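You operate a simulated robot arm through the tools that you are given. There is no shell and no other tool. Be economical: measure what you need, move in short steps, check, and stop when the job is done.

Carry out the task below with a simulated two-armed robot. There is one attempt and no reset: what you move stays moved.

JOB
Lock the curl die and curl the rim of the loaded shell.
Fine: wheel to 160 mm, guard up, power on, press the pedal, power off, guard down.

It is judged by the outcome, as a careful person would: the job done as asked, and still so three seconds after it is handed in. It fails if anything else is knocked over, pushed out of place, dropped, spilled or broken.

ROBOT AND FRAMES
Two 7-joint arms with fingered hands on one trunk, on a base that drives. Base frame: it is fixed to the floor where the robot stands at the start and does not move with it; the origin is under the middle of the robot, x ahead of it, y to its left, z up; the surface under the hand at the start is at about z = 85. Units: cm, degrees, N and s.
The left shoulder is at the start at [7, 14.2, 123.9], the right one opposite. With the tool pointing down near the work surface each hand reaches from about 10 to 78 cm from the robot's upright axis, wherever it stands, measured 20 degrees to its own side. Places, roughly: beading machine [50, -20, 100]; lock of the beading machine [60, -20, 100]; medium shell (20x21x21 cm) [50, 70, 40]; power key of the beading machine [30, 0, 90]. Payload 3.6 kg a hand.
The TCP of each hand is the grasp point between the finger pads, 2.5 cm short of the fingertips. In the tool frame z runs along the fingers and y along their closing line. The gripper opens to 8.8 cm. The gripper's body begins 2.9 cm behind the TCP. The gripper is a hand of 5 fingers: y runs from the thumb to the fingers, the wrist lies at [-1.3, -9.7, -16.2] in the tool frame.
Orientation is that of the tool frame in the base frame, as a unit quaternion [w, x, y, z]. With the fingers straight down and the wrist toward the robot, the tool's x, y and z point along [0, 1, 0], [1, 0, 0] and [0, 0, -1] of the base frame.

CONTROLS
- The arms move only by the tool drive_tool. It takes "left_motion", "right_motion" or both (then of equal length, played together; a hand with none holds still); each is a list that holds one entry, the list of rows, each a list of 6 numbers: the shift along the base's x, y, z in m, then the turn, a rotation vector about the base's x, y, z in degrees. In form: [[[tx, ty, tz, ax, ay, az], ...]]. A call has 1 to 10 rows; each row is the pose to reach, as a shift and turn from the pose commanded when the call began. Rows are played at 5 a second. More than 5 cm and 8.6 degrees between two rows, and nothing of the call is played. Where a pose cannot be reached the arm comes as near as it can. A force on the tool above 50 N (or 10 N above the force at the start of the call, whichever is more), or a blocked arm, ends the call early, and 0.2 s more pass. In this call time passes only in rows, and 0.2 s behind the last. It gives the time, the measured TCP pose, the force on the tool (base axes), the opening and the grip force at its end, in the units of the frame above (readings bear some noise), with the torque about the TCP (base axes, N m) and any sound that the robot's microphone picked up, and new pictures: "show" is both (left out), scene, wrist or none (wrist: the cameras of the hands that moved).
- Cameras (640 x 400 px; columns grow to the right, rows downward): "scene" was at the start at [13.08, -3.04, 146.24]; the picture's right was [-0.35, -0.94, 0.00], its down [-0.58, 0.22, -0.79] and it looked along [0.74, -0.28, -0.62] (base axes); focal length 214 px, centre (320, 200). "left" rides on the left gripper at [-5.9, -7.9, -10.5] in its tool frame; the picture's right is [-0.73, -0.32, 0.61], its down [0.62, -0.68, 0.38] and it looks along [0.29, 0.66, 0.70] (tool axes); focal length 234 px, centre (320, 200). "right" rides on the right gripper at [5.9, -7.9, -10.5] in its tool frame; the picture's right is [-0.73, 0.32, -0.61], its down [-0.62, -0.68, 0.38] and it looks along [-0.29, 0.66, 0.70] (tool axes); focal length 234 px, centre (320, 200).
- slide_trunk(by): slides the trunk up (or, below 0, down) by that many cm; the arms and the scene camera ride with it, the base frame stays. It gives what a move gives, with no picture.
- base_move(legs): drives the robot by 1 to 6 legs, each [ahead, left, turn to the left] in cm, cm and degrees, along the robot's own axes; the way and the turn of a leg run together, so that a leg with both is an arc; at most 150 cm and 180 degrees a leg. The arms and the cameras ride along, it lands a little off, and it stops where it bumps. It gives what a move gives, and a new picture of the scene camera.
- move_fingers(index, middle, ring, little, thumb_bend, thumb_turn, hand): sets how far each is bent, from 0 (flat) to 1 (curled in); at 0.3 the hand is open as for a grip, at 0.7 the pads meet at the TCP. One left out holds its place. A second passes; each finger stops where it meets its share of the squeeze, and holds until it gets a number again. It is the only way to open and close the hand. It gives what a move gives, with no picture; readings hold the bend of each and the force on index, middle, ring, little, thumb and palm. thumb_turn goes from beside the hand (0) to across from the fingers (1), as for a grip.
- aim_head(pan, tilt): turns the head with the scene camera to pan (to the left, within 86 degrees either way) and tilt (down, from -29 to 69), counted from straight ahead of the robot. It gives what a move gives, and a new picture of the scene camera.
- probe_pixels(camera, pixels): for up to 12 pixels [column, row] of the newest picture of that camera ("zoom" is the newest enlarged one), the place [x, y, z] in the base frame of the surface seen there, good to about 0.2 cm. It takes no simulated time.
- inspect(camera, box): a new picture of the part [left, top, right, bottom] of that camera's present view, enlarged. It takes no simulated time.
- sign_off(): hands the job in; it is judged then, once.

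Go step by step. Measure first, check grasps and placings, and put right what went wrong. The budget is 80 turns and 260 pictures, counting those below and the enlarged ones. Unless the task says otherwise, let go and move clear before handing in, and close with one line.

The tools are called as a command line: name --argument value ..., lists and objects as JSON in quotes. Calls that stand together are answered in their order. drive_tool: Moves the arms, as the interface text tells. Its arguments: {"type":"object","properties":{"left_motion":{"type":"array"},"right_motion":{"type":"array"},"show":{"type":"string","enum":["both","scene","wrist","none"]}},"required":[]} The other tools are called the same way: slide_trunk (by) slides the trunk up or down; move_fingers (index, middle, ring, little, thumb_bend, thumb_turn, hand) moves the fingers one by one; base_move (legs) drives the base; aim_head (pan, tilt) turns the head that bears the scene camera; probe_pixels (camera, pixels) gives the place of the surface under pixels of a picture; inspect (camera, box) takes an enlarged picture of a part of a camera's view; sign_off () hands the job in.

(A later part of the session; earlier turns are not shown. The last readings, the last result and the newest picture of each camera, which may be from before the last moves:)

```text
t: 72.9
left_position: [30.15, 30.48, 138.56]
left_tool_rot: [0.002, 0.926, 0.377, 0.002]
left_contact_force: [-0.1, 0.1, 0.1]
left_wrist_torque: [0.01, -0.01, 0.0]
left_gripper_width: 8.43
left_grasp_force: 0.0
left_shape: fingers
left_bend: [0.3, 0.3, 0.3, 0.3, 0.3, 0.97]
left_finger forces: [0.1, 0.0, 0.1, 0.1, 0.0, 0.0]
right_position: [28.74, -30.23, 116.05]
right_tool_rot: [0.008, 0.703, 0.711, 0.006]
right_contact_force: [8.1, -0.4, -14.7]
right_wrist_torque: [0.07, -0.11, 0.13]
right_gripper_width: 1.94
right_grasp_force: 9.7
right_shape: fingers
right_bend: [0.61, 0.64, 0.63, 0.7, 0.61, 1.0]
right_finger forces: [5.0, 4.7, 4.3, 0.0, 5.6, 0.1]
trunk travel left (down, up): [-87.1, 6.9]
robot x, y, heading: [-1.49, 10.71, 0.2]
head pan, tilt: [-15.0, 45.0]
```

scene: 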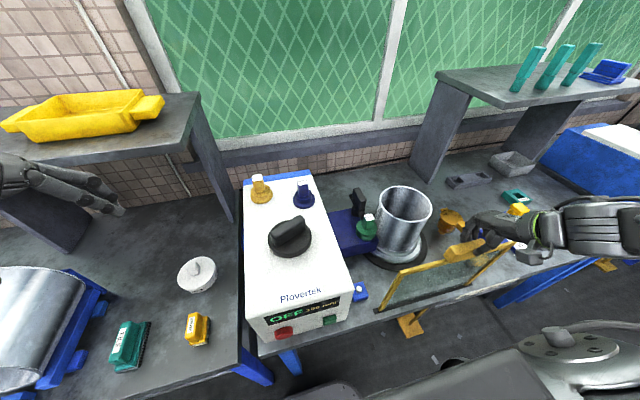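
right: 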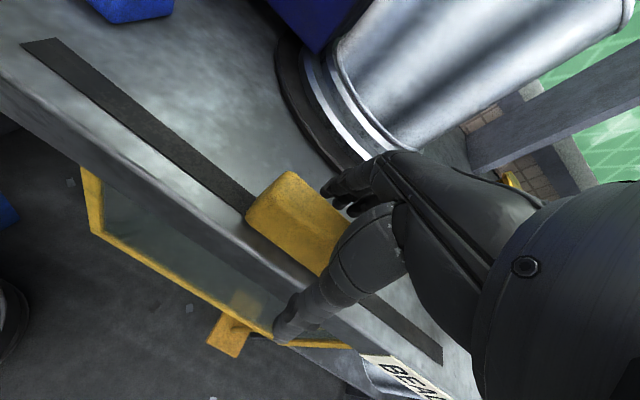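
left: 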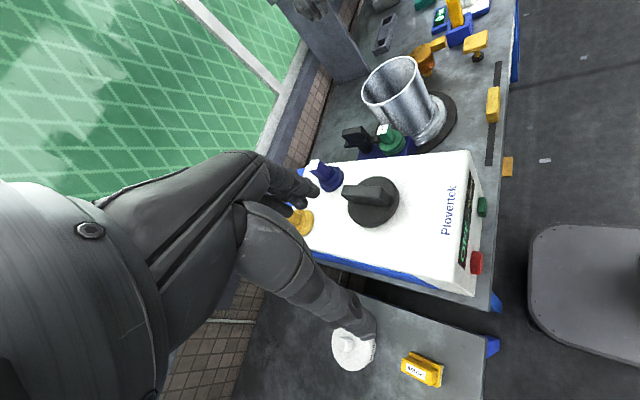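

A −14.7 N pull marks the upper stop. I'll loosen the grip a little to see whether the guard stays up.

move_fingers --hand "right" --index 0.5 --middle 0.5 --ring 0.5 --little 0.5 --thumb_bend 0.5

inspect --camera "scene" --box '[340, 220, 560, 360]'

```text
t: 73.9
left_position: [29.53, 30.81, 138.69]
left_tool_rot: [0.003, 0.926, 0.377, 0.003]
left_contact_force: [-0.5, 0.2, -0.1]
left_wrist_torque: [0.02, -0.01, -0.03]
left_gripper_width: 8.45
left_grasp_force: 0.0
left_shape: fingers
left_bend: [0.3, 0.3, 0.3, 0.3, 0.3, 0.97]
left_finger forces: [0.1, 0.0, 0.0, 0.1, 0.0, 0.0]
right_position: [28.25, -30.1, 116.35]
right_tool_rot: [0.009, 0.701, 0.713, 0.007]
right_contact_force: [0.1, -0.2, 0.5]
right_wrist_torque: [0.04, -0.01, 0.02]
right_gripper_width: 4.1
right_grasp_force: 0.2
right_shape: fingers
right_bend: [0.5, 0.5, 0.5, 0.5, 0.5, 1.0]
right_finger forces: [0.0, 0.0, 0.1, 0.1, 0.1, 0.1]
trunk travel left (down, up): [-87.1, 6.9]
robot x, y, heading: [-1.77, 11.03, 0.3]
head pan, tilt: [-15.0, 45.0]
```

```text
2.86 times, centred on (450, 290) of scene
```

zoom: 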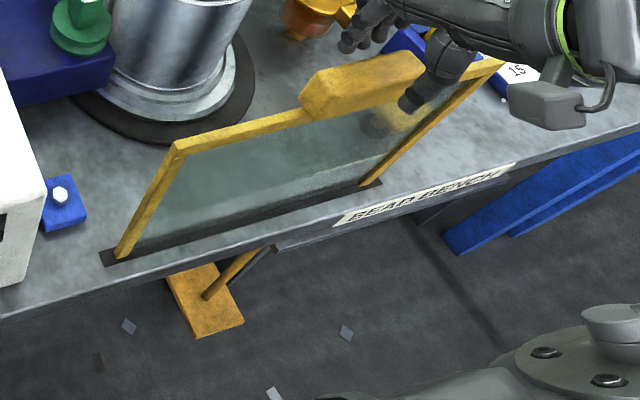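

The guard stays up by itself. Release, raise the right hand clear, bring the left yaw toward −90.

move_fingers --hand "right" --index 0.3 --middle 0.3 --ring 0.3 --little 0.3 --thumb_bend 0.3

drive_tool --right_motion '[[[0, 0, 0.03, 0, 0, 0], [0, 0, 0.06, 0, 0, 0], [0, 0, 0.1, 0, 0, 0], [-0.02, 0, 0.14, 0, 0, 0], [-0.03, 0, 0.16, 0, 0, 0], [-0.03, 0, 0.16, 0, 0, 0]]]' --left_motion '[[[0, 0, 0, 0, 0, -7], [0, 0, 0, 0, 0, -14], [0, 0, 0, 0, 0, -21], [0, 0, 0, 0, 0, -28], [0, 0, 0, 0, 0, -36], [0, 0, 0, 0, 0, -44]]]' --show "none"

base_move --legs '[[-30, 0, 0]]'

aim_head --pan -75 --tilt 45

aim_head --pan -20 --tilt 45

```text
t: 74.9
left_position: [29.71, 30.8, 138.69]
left_tool_rot: [0.003, 0.926, 0.376, 0.003]
left_contact_force: [0.6, -0.8, 0.2]
left_wrist_torque: [-0.01, 0.0, 0.0]
left_gripper_width: 8.46
left_grasp_force: 0.1
left_shape: fingers
left_bend: [0.3, 0.3, 0.3, 0.3, 0.3, 0.97]
left_finger forces: [0.0, 0.0, 0.0, 0.0, 0.0, 0.1]
right_position: [28.37, -30.15, 116.21]
right_tool_rot: [0.01, 0.701, 0.713, 0.006]
right_contact_force: [-0.3, 0.6, 0.0]
right_wrist_torque: [0.0, 0.03, 0.0]
right_gripper_width: 8.4
right_grasp_force: 0.1
right_shape: fingers
right_bend: [0.3, 0.3, 0.3, 0.3, 0.3, 1.0]
right_finger forces: [0.0, 0.0, 0.0, 0.0, 0.1, 0.0]
trunk travel left (down, up): [-87.1, 6.9]
robot x, y, heading: [-1.46, 10.97, 0.0]
head pan, tilt: [-15.0, 45.0]
```

```text
t: 76.3
left_position: [29.7, 30.71, 138.58]
left_tool_rot: [0.004, 1.0, 0.001, 0.002]
left_contact_force: [-0.5, -0.2, 0.2]
left_wrist_torque: [-0.02, -0.01, 0.01]
left_gripper_width: 8.46
left_grasp_force: 0.1
left_shape: fingers
left_bend: [0.3, 0.3, 0.3, 0.3, 0.3, 0.97]
left_finger forces: [0.0, 0.0, 0.0, 0.0, 0.1, 0.0]
right_position: [25.28, -30.04, 132.04]
right_tool_rot: [0.009, 0.701, 0.713, 0.007]
right_contact_force: [-0.2, -0.5, -0.3]
right_wrist_torque: [0.03, -0.01, 0.02]
right_gripper_width: 8.42
right_grasp_force: 0.1
right_shape: fingers
right_bend: [0.3, 0.3, 0.3, 0.3, 0.3, 1.0]
right_finger forces: [0.0, 0.0, 0.0, 0.0, 0.0, 0.0]
right hand out of reach, approached as far as the arm can: row 1, 2
trunk travel left (down, up): [-87.1, 6.9]
robot x, y, heading: [-1.65, 11.23, 0.0]
head pan, tilt: [-15.0, 45.0]
```

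```text
t: 78.3
left_position: [0.11, 30.72, 138.56]
left_tool_rot: [0.004, 1.0, 0.003, 0.002]
left_contact_force: [0.0, 0.5, -0.3]
left_wrist_torque: [0.05, -0.02, -0.01]
left_gripper_width: 8.43
left_grasp_force: 0.0
left_shape: fingers
left_bend: [0.3, 0.3, 0.3, 0.3, 0.3, 0.97]
left_finger forces: [0.0, 0.0, 0.0, 0.1, 0.1, 0.0]
right_position: [-4.34, -30.21, 132.12]
right_tool_rot: [0.008, 0.702, 0.712, 0.005]
right_contact_force: [0.9, -0.1, 0.2]
right_wrist_torque: [0.0, 0.01, 0.01]
right_gripper_width: 8.46
right_grasp_force: 0.0
right_shape: fingers
right_bend: [0.3, 0.3, 0.3, 0.3, 0.3, 1.0]
right_finger forces: [0.1, 0.1, 0.1, 0.0, 0.1, 0.1]
trunk travel left (down, up): [-87.1, 6.9]
robot x, y, heading: [-31.56, 10.64, 0.2]
head pan, tilt: [-15.0, 45.0]
```

scene: 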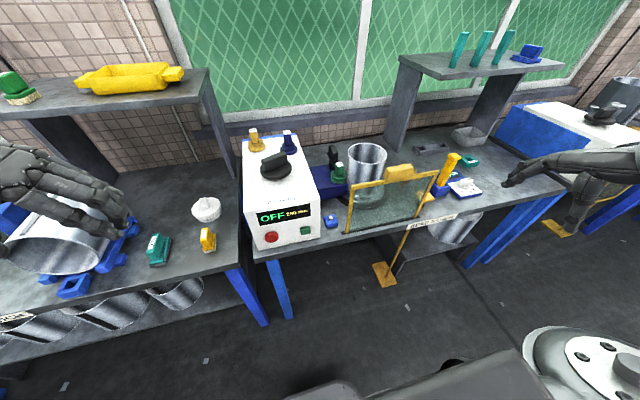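

```text
t: 79.6
left_position: [-0.15, 30.72, 138.65]
left_tool_rot: [0.004, 1.0, 0.003, 0.001]
left_contact_force: [-0.4, -0.5, -0.1]
left_wrist_torque: [0.0, 0.01, -0.01]
left_gripper_width: 8.45
left_grasp_force: 0.0
left_shape: fingers
left_bend: [0.3, 0.3, 0.3, 0.3, 0.3, 0.97]
left_finger forces: [0.0, 0.0, 0.0, 0.0, 0.0, 0.1]
right_position: [-4.56, -30.19, 132.12]
right_tool_rot: [0.008, 0.702, 0.712, 0.006]
right_contact_force: [-0.1, -0.3, 0.0]
right_wrist_torque: [-0.01, -0.01, 0.01]
right_gripper_width: 8.45
right_grasp_force: 0.1
right_shape: fingers
right_bend: [0.3, 0.3, 0.3, 0.3, 0.3, 1.0]
right_finger forces: [0.1, 0.0, 0.0, 0.0, 0.1, 0.0]
trunk travel left (down, up): [-87.1, 6.9]
robot x, y, heading: [-31.16, 10.85, 0.2]
head pan, tilt: [-75.0, 45.0]
```

scene: 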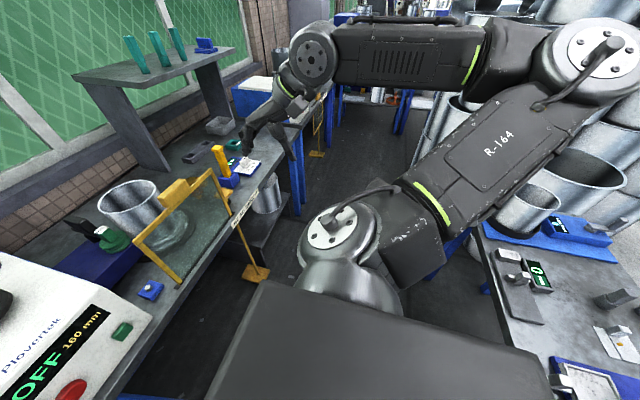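

```text
t: 80.9
left_position: [-0.03, 30.58, 138.57]
left_tool_rot: [0.004, 1.0, 0.002, 0.002]
left_contact_force: [-0.2, 0.2, -0.4]
left_wrist_torque: [0.01, -0.02, -0.02]
left_gripper_width: 8.45
left_grasp_force: 0.0
left_shape: fingers
left_bend: [0.3, 0.3, 0.3, 0.3, 0.3, 0.97]
left_finger forces: [0.1, 0.0, 0.1, 0.0, 0.0, 0.0]
right_position: [-4.57, -30.14, 132.09]
right_tool_rot: [0.008, 0.702, 0.712, 0.006]
right_contact_force: [0.3, 0.1, -0.7]
right_wrist_torque: [-0.02, 0.02, -0.01]
right_gripper_width: 8.41
right_grasp_force: 0.0
right_shape: fingers
right_bend: [0.3, 0.3, 0.3, 0.3, 0.3, 1.0]
right_finger forces: [0.0, 0.0, 0.0, 0.1, 0.1, 0.0]
trunk travel left (down, up): [-87.1, 6.9]
robot x, y, heading: [-31.3, 11.12, 0.1]
head pan, tilt: [-20.0, 45.0]
```

scene: 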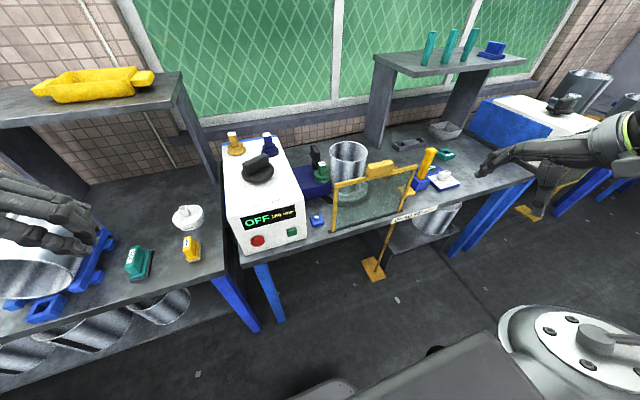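

The view shows 160 mm, OFF, guard up, and the yellow pedal at (374,268). Now I'll pitch the left hand to point forward and bring it toward the green button, with an index pointer.

drive_tool --left_motion '[[[0.012, -0.015, -0.02, 0, -8.5, 0], [0.024, -0.03, -0.04, 0, -17, 0], [0.036, -0.045, -0.06, 0, -25.5, 0], [0.048, -0.06, -0.08, 0, -34, 0], [0.06, -0.075, -0.1, 0, -42.5, 0], [0.072, -0.09, -0.12, 0, -51, 0], [0.084, -0.105, -0.14, 0, -59.5, 0], [0.096, -0.12, -0.16, 0, -68, 0], [0.108, -0.135, -0.18, 0, -76.5, 0], [0.12, -0.15, -0.2, 0, -85, 0]]]' --show "none"

move_fingers --hand "left" --index 0.6 --middle 1 --ring 1 --little 1 --thumb_bend 1

aim_head --pan 0 --tilt 45

inspect --camera "left" --box '[0, 0, 640, 400]'

```text
t: 83.1
left_position: [11.9, 15.51, 118.66]
left_tool_rot: [0.004, 0.736, -0.001, 0.677]
left_contact_force: [-0.2, -0.6, 1.3]
left_wrist_torque: [0.01, 0.0, 0.0]
left_gripper_width: 8.45
left_grasp_force: 0.0
left_shape: fingers
left_bend: [0.3, 0.3, 0.3, 0.3, 0.3, 0.98]
left_finger forces: [0.0, 0.0, 0.1, 0.0, 0.1, 0.0]
left hand out of reach, approached as far as the arm can: row 5, 6, 7, 8, 9
right_position: [-4.52, -30.11, 132.12]
right_tool_rot: [0.009, 0.702, 0.712, 0.006]
right_contact_force: [0.4, 1.2, -0.4]
right_wrist_torque: [0.0, -0.03, -0.04]
right_gripper_width: 8.45
right_grasp_force: 0.0
right_shape: fingers
right_bend: [0.3, 0.3, 0.3, 0.3, 0.3, 1.0]
right_finger forces: [0.1, 0.0, 0.1, 0.0, 0.0, 0.0]
trunk travel left (down, up): [-87.1, 6.9]
robot x, y, heading: [-31.27, 10.79, 0.1]
head pan, tilt: [-20.0, 45.0]
```

```text
t: 84.1
left_position: [11.96, 15.57, 118.65]
left_tool_rot: [0.004, 0.736, -0.001, 0.677]
left_contact_force: [-1.0, 0.4, 0.5]
left_wrist_torque: [-0.01, 0.03, 0.01]
left_gripper_width: 0.66
left_grasp_force: 0.0
left_shape: fingers
left_bend: [0.51, 1.0, 1.0, 1.0, 0.9, 0.97]
left_finger forces: [0.0, 0.0, 0.0, 0.0, 0.0, 0.0]
right_position: [-4.51, -30.17, 132.16]
right_tool_rot: [0.008, 0.702, 0.712, 0.007]
right_contact_force: [-0.1, 0.6, 0.1]
right_wrist_torque: [-0.02, -0.04, 0.0]
right_gripper_width: 8.46
right_grasp_force: 0.1
right_shape: fingers
right_bend: [0.3, 0.3, 0.3, 0.3, 0.3, 1.0]
right_finger forces: [0.0, 0.1, 0.1, 0.1, 0.0, 0.0]
trunk travel left (down, up): [-87.1, 6.9]
robot x, y, heading: [-31.41, 10.33, 0.2]
head pan, tilt: [-20.0, 45.0]
```

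```text
t: 84.9
left_position: [12.02, 15.48, 118.66]
left_tool_rot: [0.005, 0.736, 0.0, 0.677]
left_contact_force: [0.1, -0.5, -0.5]
left_wrist_torque: [-0.04, 0.01, 0.0]
left_gripper_width: 0.71
left_grasp_force: 0.0
left_shape: fingers
left_bend: [0.51, 1.0, 1.0, 1.0, 0.9, 0.97]
left_finger forces: [0.0, 0.0, 0.0, 0.0, 0.1, 0.0]
right_position: [-4.47, -30.14, 132.26]
right_tool_rot: [0.008, 0.702, 0.712, 0.006]
right_contact_force: [0.4, -0.8, -0.2]
right_wrist_torque: [-0.01, -0.02, 0.01]
right_gripper_width: 8.44
right_grasp_force: 0.0
right_shape: fingers
right_bend: [0.3, 0.3, 0.3, 0.3, 0.3, 1.0]
right_finger forces: [0.0, 0.0, 0.0, 0.1, 0.1, 0.1]
trunk travel left (down, up): [-87.1, 6.9]
robot x, y, heading: [-31.54, 10.61, 0.5]
head pan, tilt: [0.0, 45.0]
```

scene: 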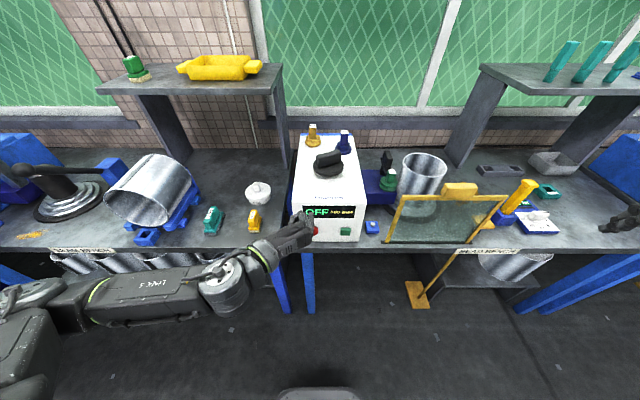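

```text
1.00 times, centred on (320, 200) of left (not enlarged: the box is as wide or as high as the picture)
```

zoom: 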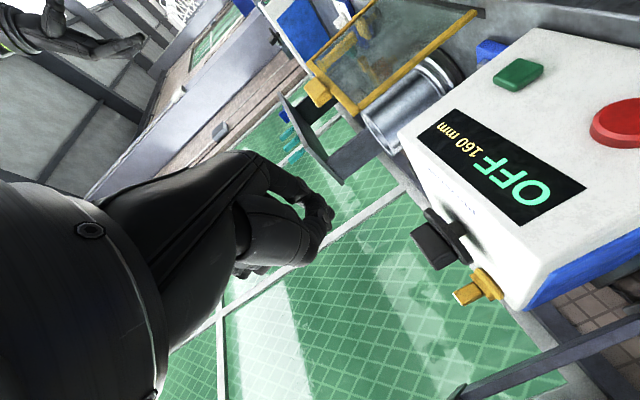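

The index pointer is partly curled. I'll straighten it to 0.35, keep the thumb curled, and measure its tip.

move_fingers --hand "left" --index 0.3 --thumb_bend 1

inspect --camera "scene" --box '[230, 170, 390, 270]'

probe_pixels --camera "scene" --pixels '[[346, 231], [312, 232], [342, 229], [350, 234], [330, 238], [308, 217], [420, 290], [410, 300], [428, 280]]'

inspect --camera "left" --box '[0, 0, 640, 400]'

```text
t: 85.9
left_position: [11.87, 15.56, 118.63]
left_tool_rot: [0.003, 0.736, 0.0, 0.677]
left_contact_force: [0.0, -0.2, -0.7]
left_wrist_torque: [-0.03, -0.01, -0.02]
left_gripper_width: 2.05
left_grasp_force: 0.1
left_shape: fingers
left_bend: [0.3, 1.0, 1.0, 1.0, 0.98, 0.97]
left_finger forces: [0.0, 0.1, 0.0, 0.0, 0.0, 0.0]
right_position: [-4.56, -30.13, 132.1]
right_tool_rot: [0.01, 0.702, 0.712, 0.006]
right_contact_force: [-0.5, 0.6, -0.5]
right_wrist_torque: [-0.02, -0.02, 0.01]
right_gripper_width: 8.43
right_grasp_force: 0.0
right_shape: fingers
right_bend: [0.3, 0.3, 0.3, 0.3, 0.3, 1.0]
right_finger forces: [0.0, 0.0, 0.0, 0.1, 0.0, 0.1]
trunk travel left (down, up): [-87.1, 6.9]
robot x, y, heading: [-31.36, 10.64, 0.2]
head pan, tilt: [0.0, 45.0]
```

```text
4.00 times, centred on (310, 220) of scene
```

zoom: 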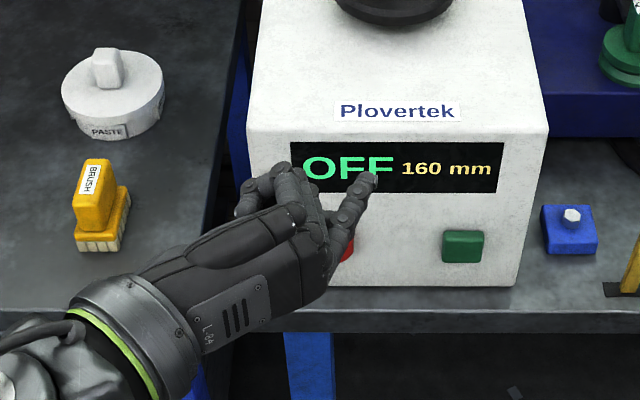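

```text
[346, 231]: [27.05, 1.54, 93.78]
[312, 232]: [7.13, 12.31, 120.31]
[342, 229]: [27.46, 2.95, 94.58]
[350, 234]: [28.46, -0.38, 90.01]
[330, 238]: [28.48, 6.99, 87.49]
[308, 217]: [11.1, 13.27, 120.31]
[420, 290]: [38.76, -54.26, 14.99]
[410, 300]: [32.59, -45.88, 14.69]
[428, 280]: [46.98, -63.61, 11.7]
```

```text
1.00 times, centred on (320, 200) of left (not enlarged: the box is as wide or as high as the picture)
```

zoom: 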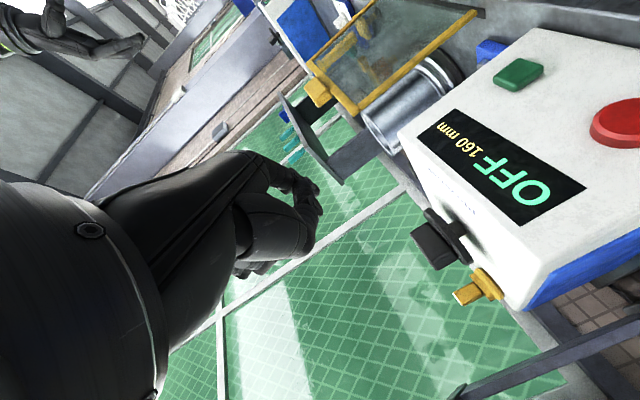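

The index tip appears at zoom (370,180). Re-image and probe it.

inspect --camera "scene" --box '[270, 190, 370, 252]'

probe_pixels --camera "zoom" --pixels '[[335, 165], [325, 175], [300, 210], [345, 160], [230, 170], [200, 200], [455, 262], [480, 265], [440, 262]]'

```text
6.40 times, centred on (320, 221) of scene
```

zoom: 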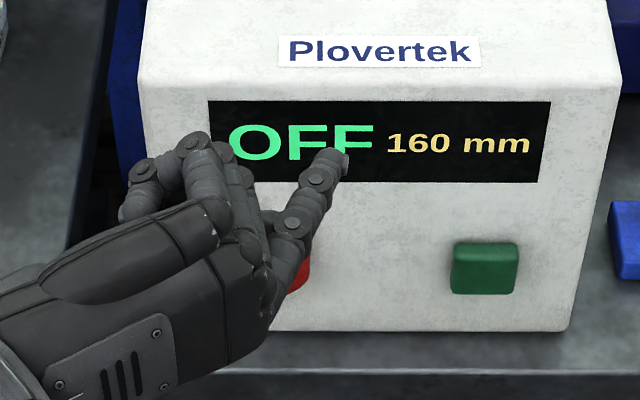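

```text
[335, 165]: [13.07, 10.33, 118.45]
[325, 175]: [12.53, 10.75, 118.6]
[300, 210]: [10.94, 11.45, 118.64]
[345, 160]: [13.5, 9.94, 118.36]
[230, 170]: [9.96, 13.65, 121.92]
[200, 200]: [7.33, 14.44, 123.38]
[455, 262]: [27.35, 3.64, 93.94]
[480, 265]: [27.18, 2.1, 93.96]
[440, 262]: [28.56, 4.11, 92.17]
```

Index tip is offset (+1.9,−5.7,−1.0) from the TCP; the green button face is at (27.0,1.8,93.8). Moving the tip to 2 cm in front of it.

drive_tool --left_motion '[[[0.0, -0.015, -0.04, 0, 0, 0], [0.01, -0.03, -0.08, 0, 0, 0], [0.02, -0.045, -0.12, 0, 0, 0], [0.04, -0.06, -0.16, 0, 0, 0], [0.06, -0.07, -0.2, 0, 0, 0], [0.085, -0.08, -0.235, 0, 0, 0], [0.107, -0.08, -0.239, 0, 0, 0]]]' --show "none"

inspect --camera "scene" --box '[270, 190, 370, 252]'

```text
t: 87.5
left_position: [22.5, 7.74, 94.6]
left_tool_rot: [0.005, 0.737, -0.001, 0.676]
left_contact_force: [-0.7, 0.0, 1.0]
left_wrist_torque: [0.02, 0.02, -0.02]
left_gripper_width: 2.04
left_grasp_force: 0.1
left_shape: fingers
left_bend: [0.3, 1.0, 1.0, 1.0, 0.98, 0.97]
left_finger forces: [0.0, 0.0, 0.0, 0.1, 0.0, 0.0]
right_position: [-4.43, -30.17, 132.19]
right_tool_rot: [0.009, 0.702, 0.712, 0.006]
right_contact_force: [0.3, 0.0, 0.0]
right_wrist_torque: [-0.02, 0.02, 0.0]
right_gripper_width: 8.46
right_grasp_force: 0.0
right_shape: fingers
right_bend: [0.3, 0.3, 0.3, 0.3, 0.3, 1.0]
right_finger forces: [0.0, 0.0, 0.1, 0.0, 0.0, 0.1]
trunk travel left (down, up): [-87.1, 6.9]
robot x, y, heading: [-31.5, 10.79, -0.1]
head pan, tilt: [0.0, 45.0]
```

```text
6.40 times, centred on (320, 221) of scene
```

zoom: 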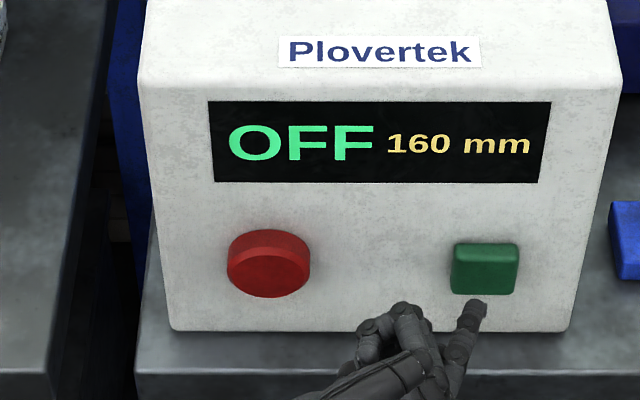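

Lined up below-front of the green button. Press forward and come back.

drive_tool --left_motion '[[[0.012, 0, 0, 0, 0, 0], [0.02, 0, 0, 0, 0, 0], [0.025, 0, 0, 0, 0, 0], [0.029, 0, 0, 0, 0, 0]]]' --show "none"

inspect --camera "scene" --box '[270, 190, 370, 252]'

```text
t: 88.5
left_position: [25.39, 7.66, 94.78]
left_tool_rot: [0.003, 0.736, -0.001, 0.677]
left_contact_force: [-2.9, 0.1, -1.0]
left_wrist_torque: [-0.01, -0.01, -0.1]
left_gripper_width: 2.06
left_grasp_force: 0.7
left_shape: fingers
left_bend: [0.3, 1.0, 1.0, 1.0, 0.98, 0.97]
left_finger forces: [2.0, 0.1, 0.0, 0.1, 0.1, 0.0]
right_position: [-4.6, -30.09, 132.15]
right_tool_rot: [0.009, 0.702, 0.712, 0.007]
right_contact_force: [-0.7, 0.1, 0.7]
right_wrist_torque: [0.02, 0.03, -0.03]
right_gripper_width: 8.42
right_grasp_force: 0.0
right_shape: fingers
right_bend: [0.3, 0.3, 0.3, 0.3, 0.3, 1.0]
right_finger forces: [0.1, 0.1, 0.0, 0.0, 0.0, 0.0]
trunk travel left (down, up): [-87.1, 6.9]
robot x, y, heading: [-31.41, 10.51, 0.1]
head pan, tilt: [0.0, 45.0]
heard: click
```

```text
6.40 times, centred on (320, 221) of scene
```

zoom: 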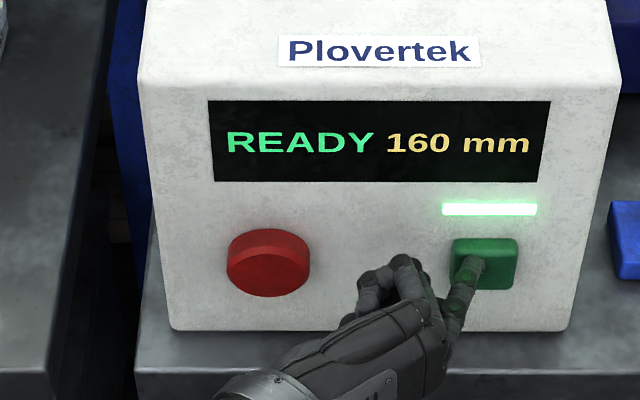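

Click heard and the display reads READY 160 mm. I'll retract the left hand upward and look at the pedal.

drive_tool --left_motion '[[[-0.03, 0, 0, 0, 0, 0], [-0.07, 0.0, 0.01, 0, 0, 0], [-0.11, 0.02, 0.04, 0, 0, 0], [-0.13, 0.05, 0.08, 0, 0, 0], [-0.14, 0.08, 0.12, 0, 0, 0], [-0.14, 0.1, 0.16, 0, 0, 0], [-0.14, 0.12, 0.2, 0, 0, 0], [-0.14, 0.14, 0.24, 0, 0, 0]]]' --show "none"

aim_head --pan -40 --tilt 50

inspect --camera "scene" --box '[220, 180, 420, 305]'

```text
refused: row 3 steps farther than a row can; nothing moved
```

```text
t: 89.6
left_position: [25.45, 7.59, 94.84]
left_tool_rot: [0.004, 0.736, -0.001, 0.677]
left_contact_force: [-2.1, 0.4, -0.3]
left_wrist_torque: [0.05, 0.0, -0.11]
left_gripper_width: 2.04
left_grasp_force: 0.9
left_shape: fingers
left_bend: [0.29, 1.0, 1.0, 1.0, 0.98, 0.97]
left_finger forces: [2.1, 0.0, 0.0, 0.0, 0.0, 0.0]
right_position: [-4.6, -30.17, 132.14]
right_tool_rot: [0.009, 0.702, 0.712, 0.007]
right_contact_force: [-0.4, -0.4, 0.3]
right_wrist_torque: [0.02, -0.01, -0.02]
right_gripper_width: 8.44
right_grasp_force: 0.1
right_shape: fingers
right_bend: [0.3, 0.3, 0.3, 0.3, 0.3, 1.0]
right_finger forces: [0.0, 0.0, 0.0, 0.0, 0.0, 0.0]
trunk travel left (down, up): [-87.1, 6.9]
robot x, y, heading: [-31.26, 11.2, 0.2]
head pan, tilt: [-40.0, 50.0]
```

scene: 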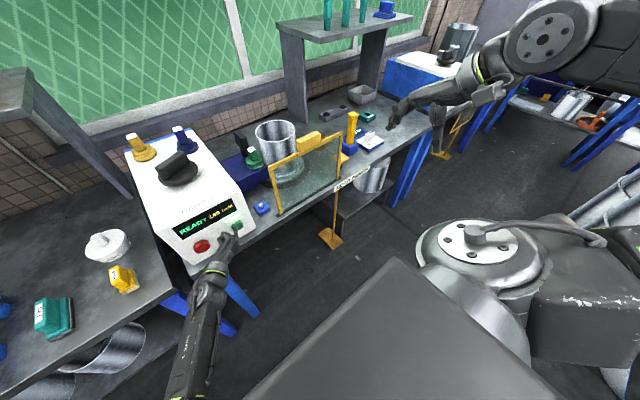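

```text
3.20 times, centred on (320, 242) of scene
```

zoom: 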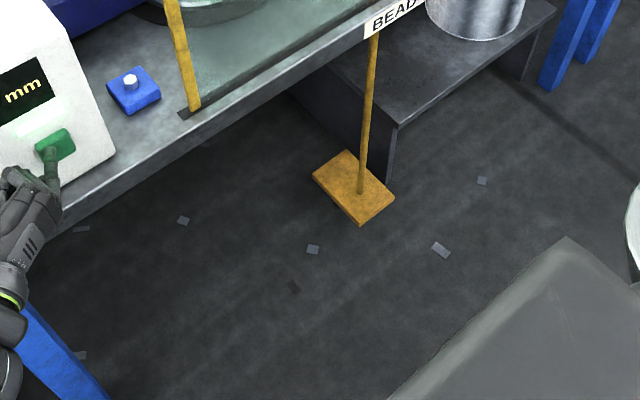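

Rows must stay within 5 cm. Probing pedal plate and rod, and retracting the left hand with smaller steps.

probe_pixels --camera "zoom" --pixels '[[346, 154], [316, 176], [360, 220], [392, 198], [340, 190], [360, 190], [368, 100], [372, 40], [330, 180], [400, 120], [345, 210], [330, 90]]'

drive_tool --left_motion '[[[-0.03, 0, 0, 0, 0, 0], [-0.07, 0.0, 0.01, 0, 0, 0], [-0.1, 0.01, 0.04, 0, 0, 0], [-0.12, 0.03, 0.075, 0, 0, 0], [-0.13, 0.05, 0.115, 0, 0, 0], [-0.13, 0.07, 0.155, 0, 0, 0], [-0.13, 0.09, 0.195, 0, 0, 0], [-0.13, 0.11, 0.235, 0, 0, 0], [-0.13, 0.13, 0.275, 0, 0, 0]]]' --show "scene"

```text
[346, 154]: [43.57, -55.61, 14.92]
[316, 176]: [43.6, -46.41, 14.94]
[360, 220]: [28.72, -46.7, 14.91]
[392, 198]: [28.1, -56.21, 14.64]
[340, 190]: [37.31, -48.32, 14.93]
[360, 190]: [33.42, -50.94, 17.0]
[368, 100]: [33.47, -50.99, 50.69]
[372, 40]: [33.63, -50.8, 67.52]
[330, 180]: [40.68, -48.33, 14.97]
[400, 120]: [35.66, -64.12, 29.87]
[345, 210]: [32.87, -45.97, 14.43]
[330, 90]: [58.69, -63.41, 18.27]
```

```text
t: 91.6
left_position: [13.78, 20.56, 121.77]
left_tool_rot: [0.005, 0.736, -0.001, 0.677]
left_contact_force: [0.8, 0.1, -0.1]
left_wrist_torque: [0.02, 0.01, -0.02]
left_gripper_width: 2.03
left_grasp_force: 0.0
left_shape: fingers
left_bend: [0.3, 1.0, 1.0, 1.0, 0.98, 0.97]
left_finger forces: [0.0, 0.0, 0.1, 0.0, 0.0, 0.0]
left hand out of reach, approached as far as the arm can: row 9
right_position: [-4.53, -30.08, 132.19]
right_tool_rot: [0.008, 0.702, 0.713, 0.007]
right_contact_force: [0.5, 0.7, 0.4]
right_wrist_torque: [-0.03, 0.0, 0.01]
right_gripper_width: 8.43
right_grasp_force: 0.0
right_shape: fingers
right_bend: [0.3, 0.3, 0.3, 0.3, 0.3, 1.0]
right_finger forces: [0.1, 0.1, 0.0, 0.0, 0.0, 0.0]
trunk travel left (down, up): [-87.1, 6.9]
robot x, y, heading: [-31.29, 10.75, 0.2]
head pan, tilt: [-40.0, 50.0]
```

scene: 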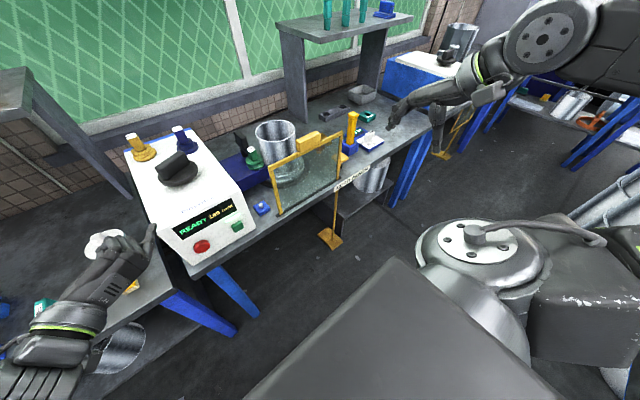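

Pedal plate: x 28–43.6, y −46…−56, z 15, rod at (33.5,−51). I need the base ~40 cm to the right; first measure the surroundings there.

aim_head --pan -80 --tilt 40

probe_pixels --camera "scene" --pixels '[[480, 60], [600, 60], [560, 30], [540, 200], [500, 240], [470, 130], [600, 130], [620, 260], [530, 380], [420, 260], [380, 50], [440, 80]]'

```text
t: 92.6
left_position: [13.73, 20.57, 121.77]
left_tool_rot: [0.005, 0.736, -0.002, 0.677]
left_contact_force: [-0.4, 0.4, 0.3]
left_wrist_torque: [-0.02, -0.02, 0.02]
left_gripper_width: 2.05
left_grasp_force: 0.2
left_shape: fingers
left_bend: [0.3, 1.0, 1.0, 1.0, 0.98, 0.97]
left_finger forces: [0.0, 0.0, 0.0, 0.0, 0.1, 0.0]
right_position: [-4.46, -30.15, 132.15]
right_tool_rot: [0.009, 0.702, 0.712, 0.006]
right_contact_force: [0.2, 0.8, -0.2]
right_wrist_torque: [-0.01, 0.01, 0.03]
right_gripper_width: 8.44
right_grasp_force: 0.0
right_shape: fingers
right_bend: [0.3, 0.3, 0.3, 0.3, 0.3, 1.0]
right_finger forces: [0.0, 0.1, 0.0, 0.0, 0.0, 0.1]
trunk travel left (down, up): [-87.1, 6.9]
robot x, y, heading: [-31.75, 11.08, 0.4]
head pan, tilt: [-80.0, 40.0]
```

scene: 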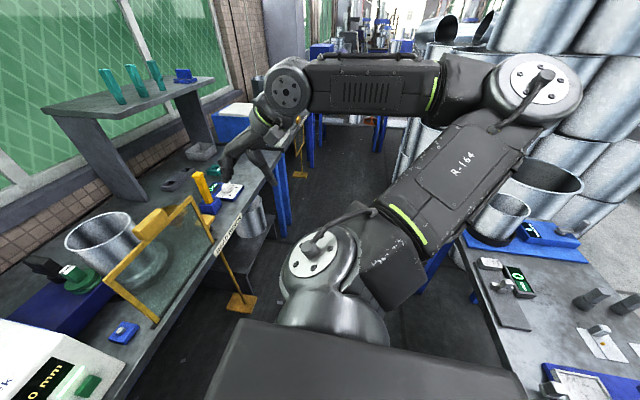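

```text
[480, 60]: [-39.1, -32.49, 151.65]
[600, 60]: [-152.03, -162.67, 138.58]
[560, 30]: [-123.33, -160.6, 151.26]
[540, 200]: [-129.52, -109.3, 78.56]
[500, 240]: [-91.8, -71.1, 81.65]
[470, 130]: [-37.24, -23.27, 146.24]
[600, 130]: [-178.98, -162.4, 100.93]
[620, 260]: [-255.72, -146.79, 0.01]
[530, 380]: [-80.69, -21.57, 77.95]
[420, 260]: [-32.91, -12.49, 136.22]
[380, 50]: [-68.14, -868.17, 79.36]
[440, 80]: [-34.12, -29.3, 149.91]
```

The elbow is at x −39 and the rear bench begins near x −80, so moving sideways is clear. Drive right 40, then lower the trunk 70.

base_move --legs '[[0, -40, 0]]'

slide_trunk --by -70

aim_head --pan -15 --tilt 45

```text
t: 95.2
left_position: [13.93, -19.87, 121.92]
left_tool_rot: [0.004, 0.736, 0.0, 0.677]
left_contact_force: [0.9, -0.6, 0.4]
left_wrist_torque: [-0.04, 0.04, 0.02]
left_gripper_width: 2.07
left_grasp_force: 0.1
left_shape: fingers
left_bend: [0.3, 1.0, 1.0, 1.0, 0.98, 0.97]
left_finger forces: [0.1, 0.1, 0.0, 0.0, 0.1, 0.1]
right_position: [-4.15, -70.51, 132.28]
right_tool_rot: [0.009, 0.701, 0.713, 0.006]
right_contact_force: [0.0, 0.1, -0.5]
right_wrist_torque: [-0.01, 0.01, -0.02]
right_gripper_width: 8.44
right_grasp_force: 0.0
right_shape: fingers
right_bend: [0.3, 0.3, 0.3, 0.3, 0.3, 1.0]
right_finger forces: [0.0, 0.1, 0.0, 0.1, 0.0, 0.0]
trunk travel left (down, up): [-87.1, 6.9]
robot x, y, heading: [-31.22, -29.72, 0.4]
head pan, tilt: [-80.0, 40.0]
```

scene: 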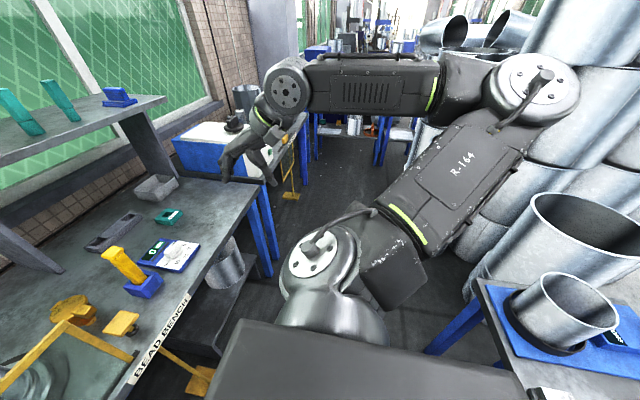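

```text
refused: -70 is not a number from -40 to 40
```

```text
t: 96.5
left_position: [13.94, -19.88, 121.83]
left_tool_rot: [0.003, 0.736, 0.0, 0.677]
left_contact_force: [0.2, 0.5, -0.2]
left_wrist_torque: [0.01, 0.01, 0.0]
left_gripper_width: 2.06
left_grasp_force: 0.1
left_shape: fingers
left_bend: [0.3, 1.0, 1.0, 1.0, 0.98, 0.97]
left_finger forces: [0.0, 0.1, 0.0, 0.0, 0.0, 0.0]
right_position: [-4.26, -70.69, 132.11]
right_tool_rot: [0.008, 0.701, 0.713, 0.006]
right_contact_force: [0.4, 0.0, -0.7]
right_wrist_torque: [-0.02, -0.01, 0.0]
right_gripper_width: 8.46
right_grasp_force: 0.0
right_shape: fingers
right_bend: [0.3, 0.3, 0.3, 0.3, 0.3, 1.0]
right_finger forces: [0.1, 0.0, 0.0, 0.0, 0.0, 0.0]
trunk travel left (down, up): [-87.1, 6.9]
robot x, y, heading: [-31.4, -30.13, 0.4]
head pan, tilt: [-15.0, 45.0]
```

scene: 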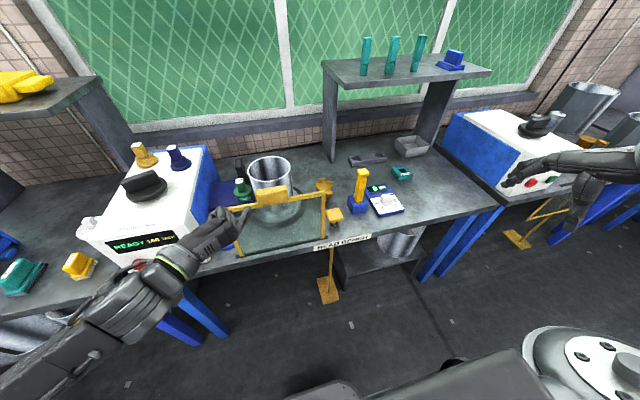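

Trunk moves are limited to 40. I'll check the left elbow's height before lowering.

probe_pixels --camera "scene" --pixels '[[140, 310], [60, 360], [20, 390], [210, 245], [330, 290]]'

slide_trunk --by -35

```text
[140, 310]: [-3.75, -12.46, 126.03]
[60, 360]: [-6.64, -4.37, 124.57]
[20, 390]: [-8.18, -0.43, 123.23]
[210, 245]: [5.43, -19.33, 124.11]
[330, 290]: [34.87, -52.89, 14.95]
```

```text
t: 99.9
left_position: [14.01, -19.81, 86.77]
left_tool_rot: [0.004, 0.736, 0.0, 0.677]
left_contact_force: [-0.1, -0.3, 0.2]
left_wrist_torque: [-0.01, -0.01, 0.01]
left_gripper_width: 2.06
left_grasp_force: 0.1
left_shape: fingers
left_bend: [0.3, 1.0, 1.0, 1.0, 0.98, 0.97]
left_finger forces: [0.1, 0.0, 0.0, 0.0, 0.1, 0.1]
right_position: [-4.3, -70.66, 97.14]
right_tool_rot: [0.009, 0.701, 0.713, 0.006]
right_contact_force: [-0.3, 0.1, 0.9]
right_wrist_torque: [-0.02, 0.01, 0.01]
right_gripper_width: 8.43
right_grasp_force: 0.1
right_shape: fingers
right_bend: [0.3, 0.3, 0.3, 0.3, 0.3, 1.0]
right_finger forces: [0.1, 0.1, 0.1, 0.1, 0.0, 0.0]
trunk travel left (down, up): [-52.1, 41.9]
robot x, y, heading: [-31.32, -29.97, 0.5]
head pan, tilt: [-15.0, 45.0]
```

All clear. Lower 35 more and close the right hand to a bunched tip.

slide_trunk --by -35

move_fingers --hand "right" --index 0.7 --middle 0.7 --ring 0.7 --little 0.7 --thumb_bend 0.7

drive_tool --right_motion '[[[0.01, 0.02, -0.03, 0, -6, 0], [0.02, 0.04, -0.06, 0, -12, 0], [0.03, 0.06, -0.09, 0, -18, 0], [0.04, 0.08, -0.12, 0, -24, 0], [0.06, 0.1, -0.15, 0, -30, 0], [0.08, 0.12, -0.18, 0, -36, 0], [0.1, 0.14, -0.21, 0, -42, 0], [0.12, 0.16, -0.24, 0, -45, 0], [0.15, 0.18, -0.26, 0, -45, 0], [0.18, 0.195, -0.28, 0, -45, 0]]]'

```text
t: 103.4
left_position: [14.0, -19.95, 51.88]
left_tool_rot: [0.003, 0.736, 0.0, 0.677]
left_contact_force: [0.8, 0.0, 0.6]
left_wrist_torque: [0.01, 0.0, 0.02]
left_gripper_width: 2.06
left_grasp_force: 0.1
left_shape: fingers
left_bend: [0.3, 1.0, 1.0, 1.0, 0.98, 0.97]
left_finger forces: [0.0, 0.1, 0.0, 0.0, 0.1, 0.1]
right_position: [-4.35, -70.79, 62.2]
right_tool_rot: [0.008, 0.701, 0.713, 0.006]
right_contact_force: [-0.2, 0.0, -0.2]
right_wrist_torque: [-0.01, 0.04, -0.03]
right_gripper_width: 8.41
right_grasp_force: 0.1
right_shape: fingers
right_bend: [0.3, 0.3, 0.3, 0.3, 0.3, 1.0]
right_finger forces: [0.1, 0.0, 0.0, 0.0, 0.1, 0.0]
trunk travel left (down, up): [-17.1, 76.9]
robot x, y, heading: [-31.64, -30.02, 0.5]
head pan, tilt: [-15.0, 45.0]
```

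```text
t: 104.4
left_position: [13.99, -20.05, 51.97]
left_tool_rot: [0.004, 0.736, 0.0, 0.677]
left_contact_force: [0.9, -0.1, 0.9]
left_wrist_torque: [0.01, -0.03, -0.05]
left_gripper_width: 2.05
left_grasp_force: 0.1
left_shape: fingers
left_bend: [0.3, 1.0, 1.0, 1.0, 0.98, 0.97]
left_finger forces: [0.0, 0.1, 0.0, 0.1, 0.1, 0.0]
right_position: [-4.25, -70.78, 62.13]
right_tool_rot: [0.009, 0.701, 0.713, 0.006]
right_contact_force: [-0.6, 0.2, 0.0]
right_wrist_torque: [0.01, 0.0, -0.01]
right_gripper_width: 0.0
right_grasp_force: 0.1
right_shape: fingers
right_bend: [0.7, 0.7, 0.7, 0.7, 0.7, 1.0]
right_finger forces: [0.0, 0.1, 0.0, 0.0, 0.0, 0.0]
trunk travel left (down, up): [-17.1, 76.9]
robot x, y, heading: [-31.05, -29.75, 0.5]
head pan, tilt: [-15.0, 45.0]
```

```text
t: 106.6
left_position: [14.05, -19.85, 51.84]
left_tool_rot: [0.003, 0.736, 0.0, 0.677]
left_contact_force: [0.8, -0.3, -0.1]
left_wrist_torque: [-0.03, -0.03, 0.06]
left_gripper_width: 2.05
left_grasp_force: 0.0
left_shape: fingers
left_bend: [0.3, 1.0, 1.0, 1.0, 0.98, 0.97]
left_finger forces: [0.0, 0.1, 0.0, 0.0, 0.1, 0.0]
right_position: [13.64, -51.19, 34.14]
right_tool_rot: [0.281, 0.645, 0.655, 0.274]
right_contact_force: [-0.6, 0.0, 0.1]
right_wrist_torque: [-0.02, 0.02, -0.01]
right_gripper_width: 0.0
right_grasp_force: 0.0
right_shape: fingers
right_bend: [0.7, 0.7, 0.7, 0.7, 0.7, 1.0]
right_finger forces: [0.0, 0.0, 0.0, 0.1, 0.0, 0.1]
right hand out of reach, approached as far as the arm can: row 2, 3, 4, 5, 6, 7
trunk travel left (down, up): [-17.1, 76.9]
robot x, y, heading: [-31.02, -30.04, 0.3]
head pan, tilt: [-15.0, 45.0]
```

scene: 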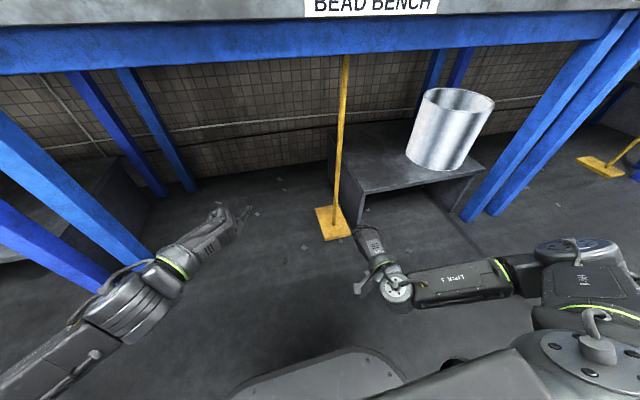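
right: 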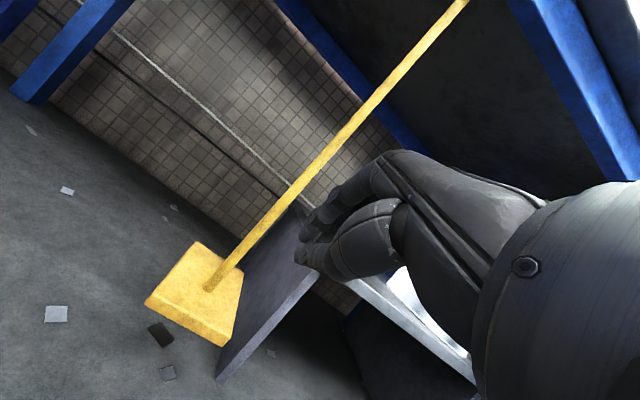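

Pointing 45° forward-down, clear. Move the tips above the pedal's front half.

drive_tool --right_motion '[[[0.04, 0, -0.02, 0, 0, 0], [0.08, 0, -0.04, 0, 0, 0], [0.12, 0, -0.06, 0, 0, 0], [0.145, 0, -0.09, 0, 0, 0], [0.146, 0, -0.12, 0, 0, 0]]]'

inspect --camera "scene" --box '[250, 160, 450, 285]'

```text
t: 107.8
left_position: [13.94, -20.03, 51.87]
left_tool_rot: [0.004, 0.736, -0.001, 0.677]
left_contact_force: [-0.4, -0.7, 0.0]
left_wrist_torque: [-0.01, 0.0, 0.02]
left_gripper_width: 2.07
left_grasp_force: 0.0
left_shape: fingers
left_bend: [0.3, 1.0, 1.0, 1.0, 0.98, 0.97]
left_finger forces: [0.0, 0.0, 0.0, 0.0, 0.0, 0.0]
right_position: [28.37, -51.08, 22.28]
right_tool_rot: [0.282, 0.646, 0.655, 0.274]
right_contact_force: [-0.3, -0.5, -0.4]
right_wrist_torque: [0.01, -0.02, -0.02]
right_gripper_width: 0.01
right_grasp_force: 0.0
right_shape: fingers
right_bend: [0.7, 0.7, 0.7, 0.7, 0.7, 1.0]
right_finger forces: [0.0, 0.1, 0.0, 0.0, 0.0, 0.1]
trunk travel left (down, up): [-17.1, 76.9]
robot x, y, heading: [-31.13, -29.66, 0.3]
head pan, tilt: [-15.0, 45.0]
```

scene: 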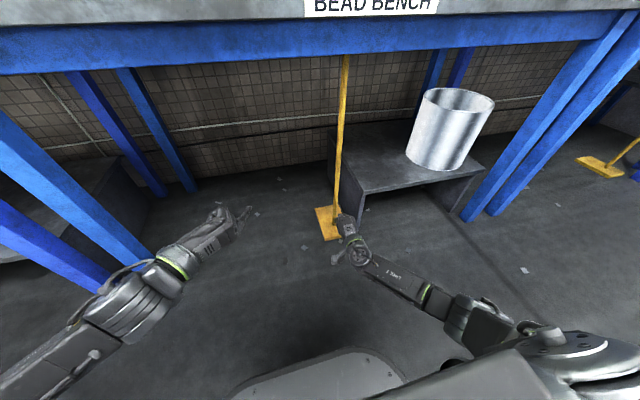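
right: 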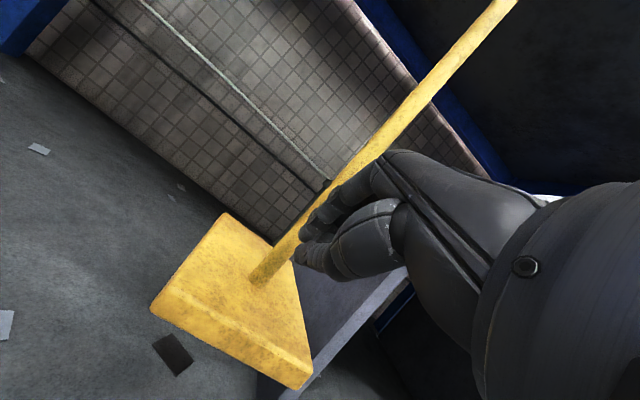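

```text
3.20 times, centred on (350, 222) of scene
```

zoom: 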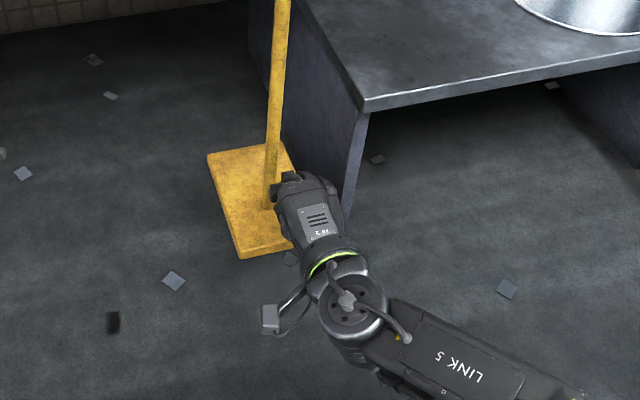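

Tips are about 5 cm above the plate with no contact. Press straight down.

drive_tool --right_motion '[[[-0.003, 0, -0.03, 0, 0, 0], [-0.003, 0, -0.045, 0, 0, 0], [-0.003, 0, -0.055, 0, 0, 0], [-0.003, 0, -0.065, 0, 0, 0], [-0.003, 0, -0.075, 0, 0, 0], [-0.003, 0, -0.085, 0, 0, 0]]]'

```text
t: 109.2
left_position: [13.65, -19.93, 52.15]
left_tool_rot: [0.005, 0.735, 0.0, 0.678]
left_contact_force: [0.3, -0.4, -0.2]
left_wrist_torque: [0.0, 0.0, 0.02]
left_gripper_width: 2.06
left_grasp_force: 0.0
left_shape: fingers
left_bend: [0.3, 1.0, 1.0, 1.0, 0.98, 0.97]
left_finger forces: [0.1, 0.0, 0.0, 0.0, 0.0, 0.0]
right_position: [28.02, -51.1, 14.2]
right_tool_rot: [0.285, 0.644, 0.654, 0.277]
right_contact_force: [-7.4, 0.8, 29.2]
right_wrist_torque: [-0.09, -0.48, -0.07]
right_gripper_width: 0.02
right_grasp_force: 17.4
right_shape: fingers
right_bend: [0.65, 0.66, 0.7, 0.7, 0.77, 1.0]
right_finger forces: [0.0, 14.5, 0.1, 0.1, 19.4, 0.1]
trunk travel left (down, up): [-17.1, 76.9]
robot x, y, heading: [-31.57, -29.97, 0.2]
head pan, tilt: [-15.0, 45.0]
heard: click
```

scene: 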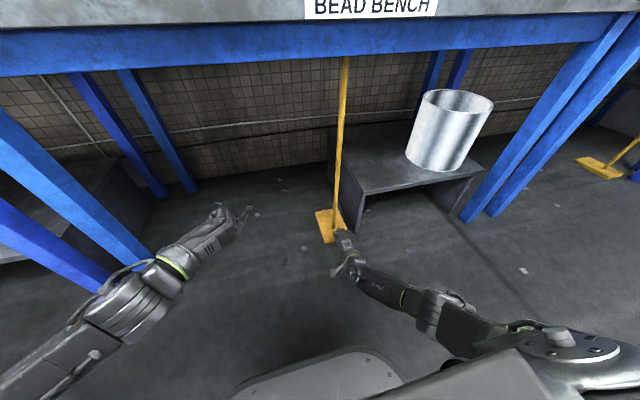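
right: 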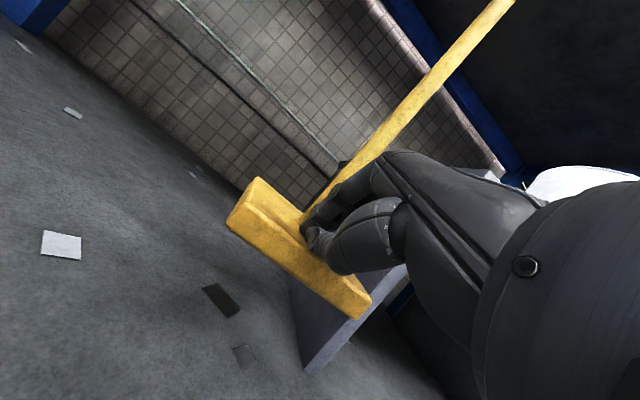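

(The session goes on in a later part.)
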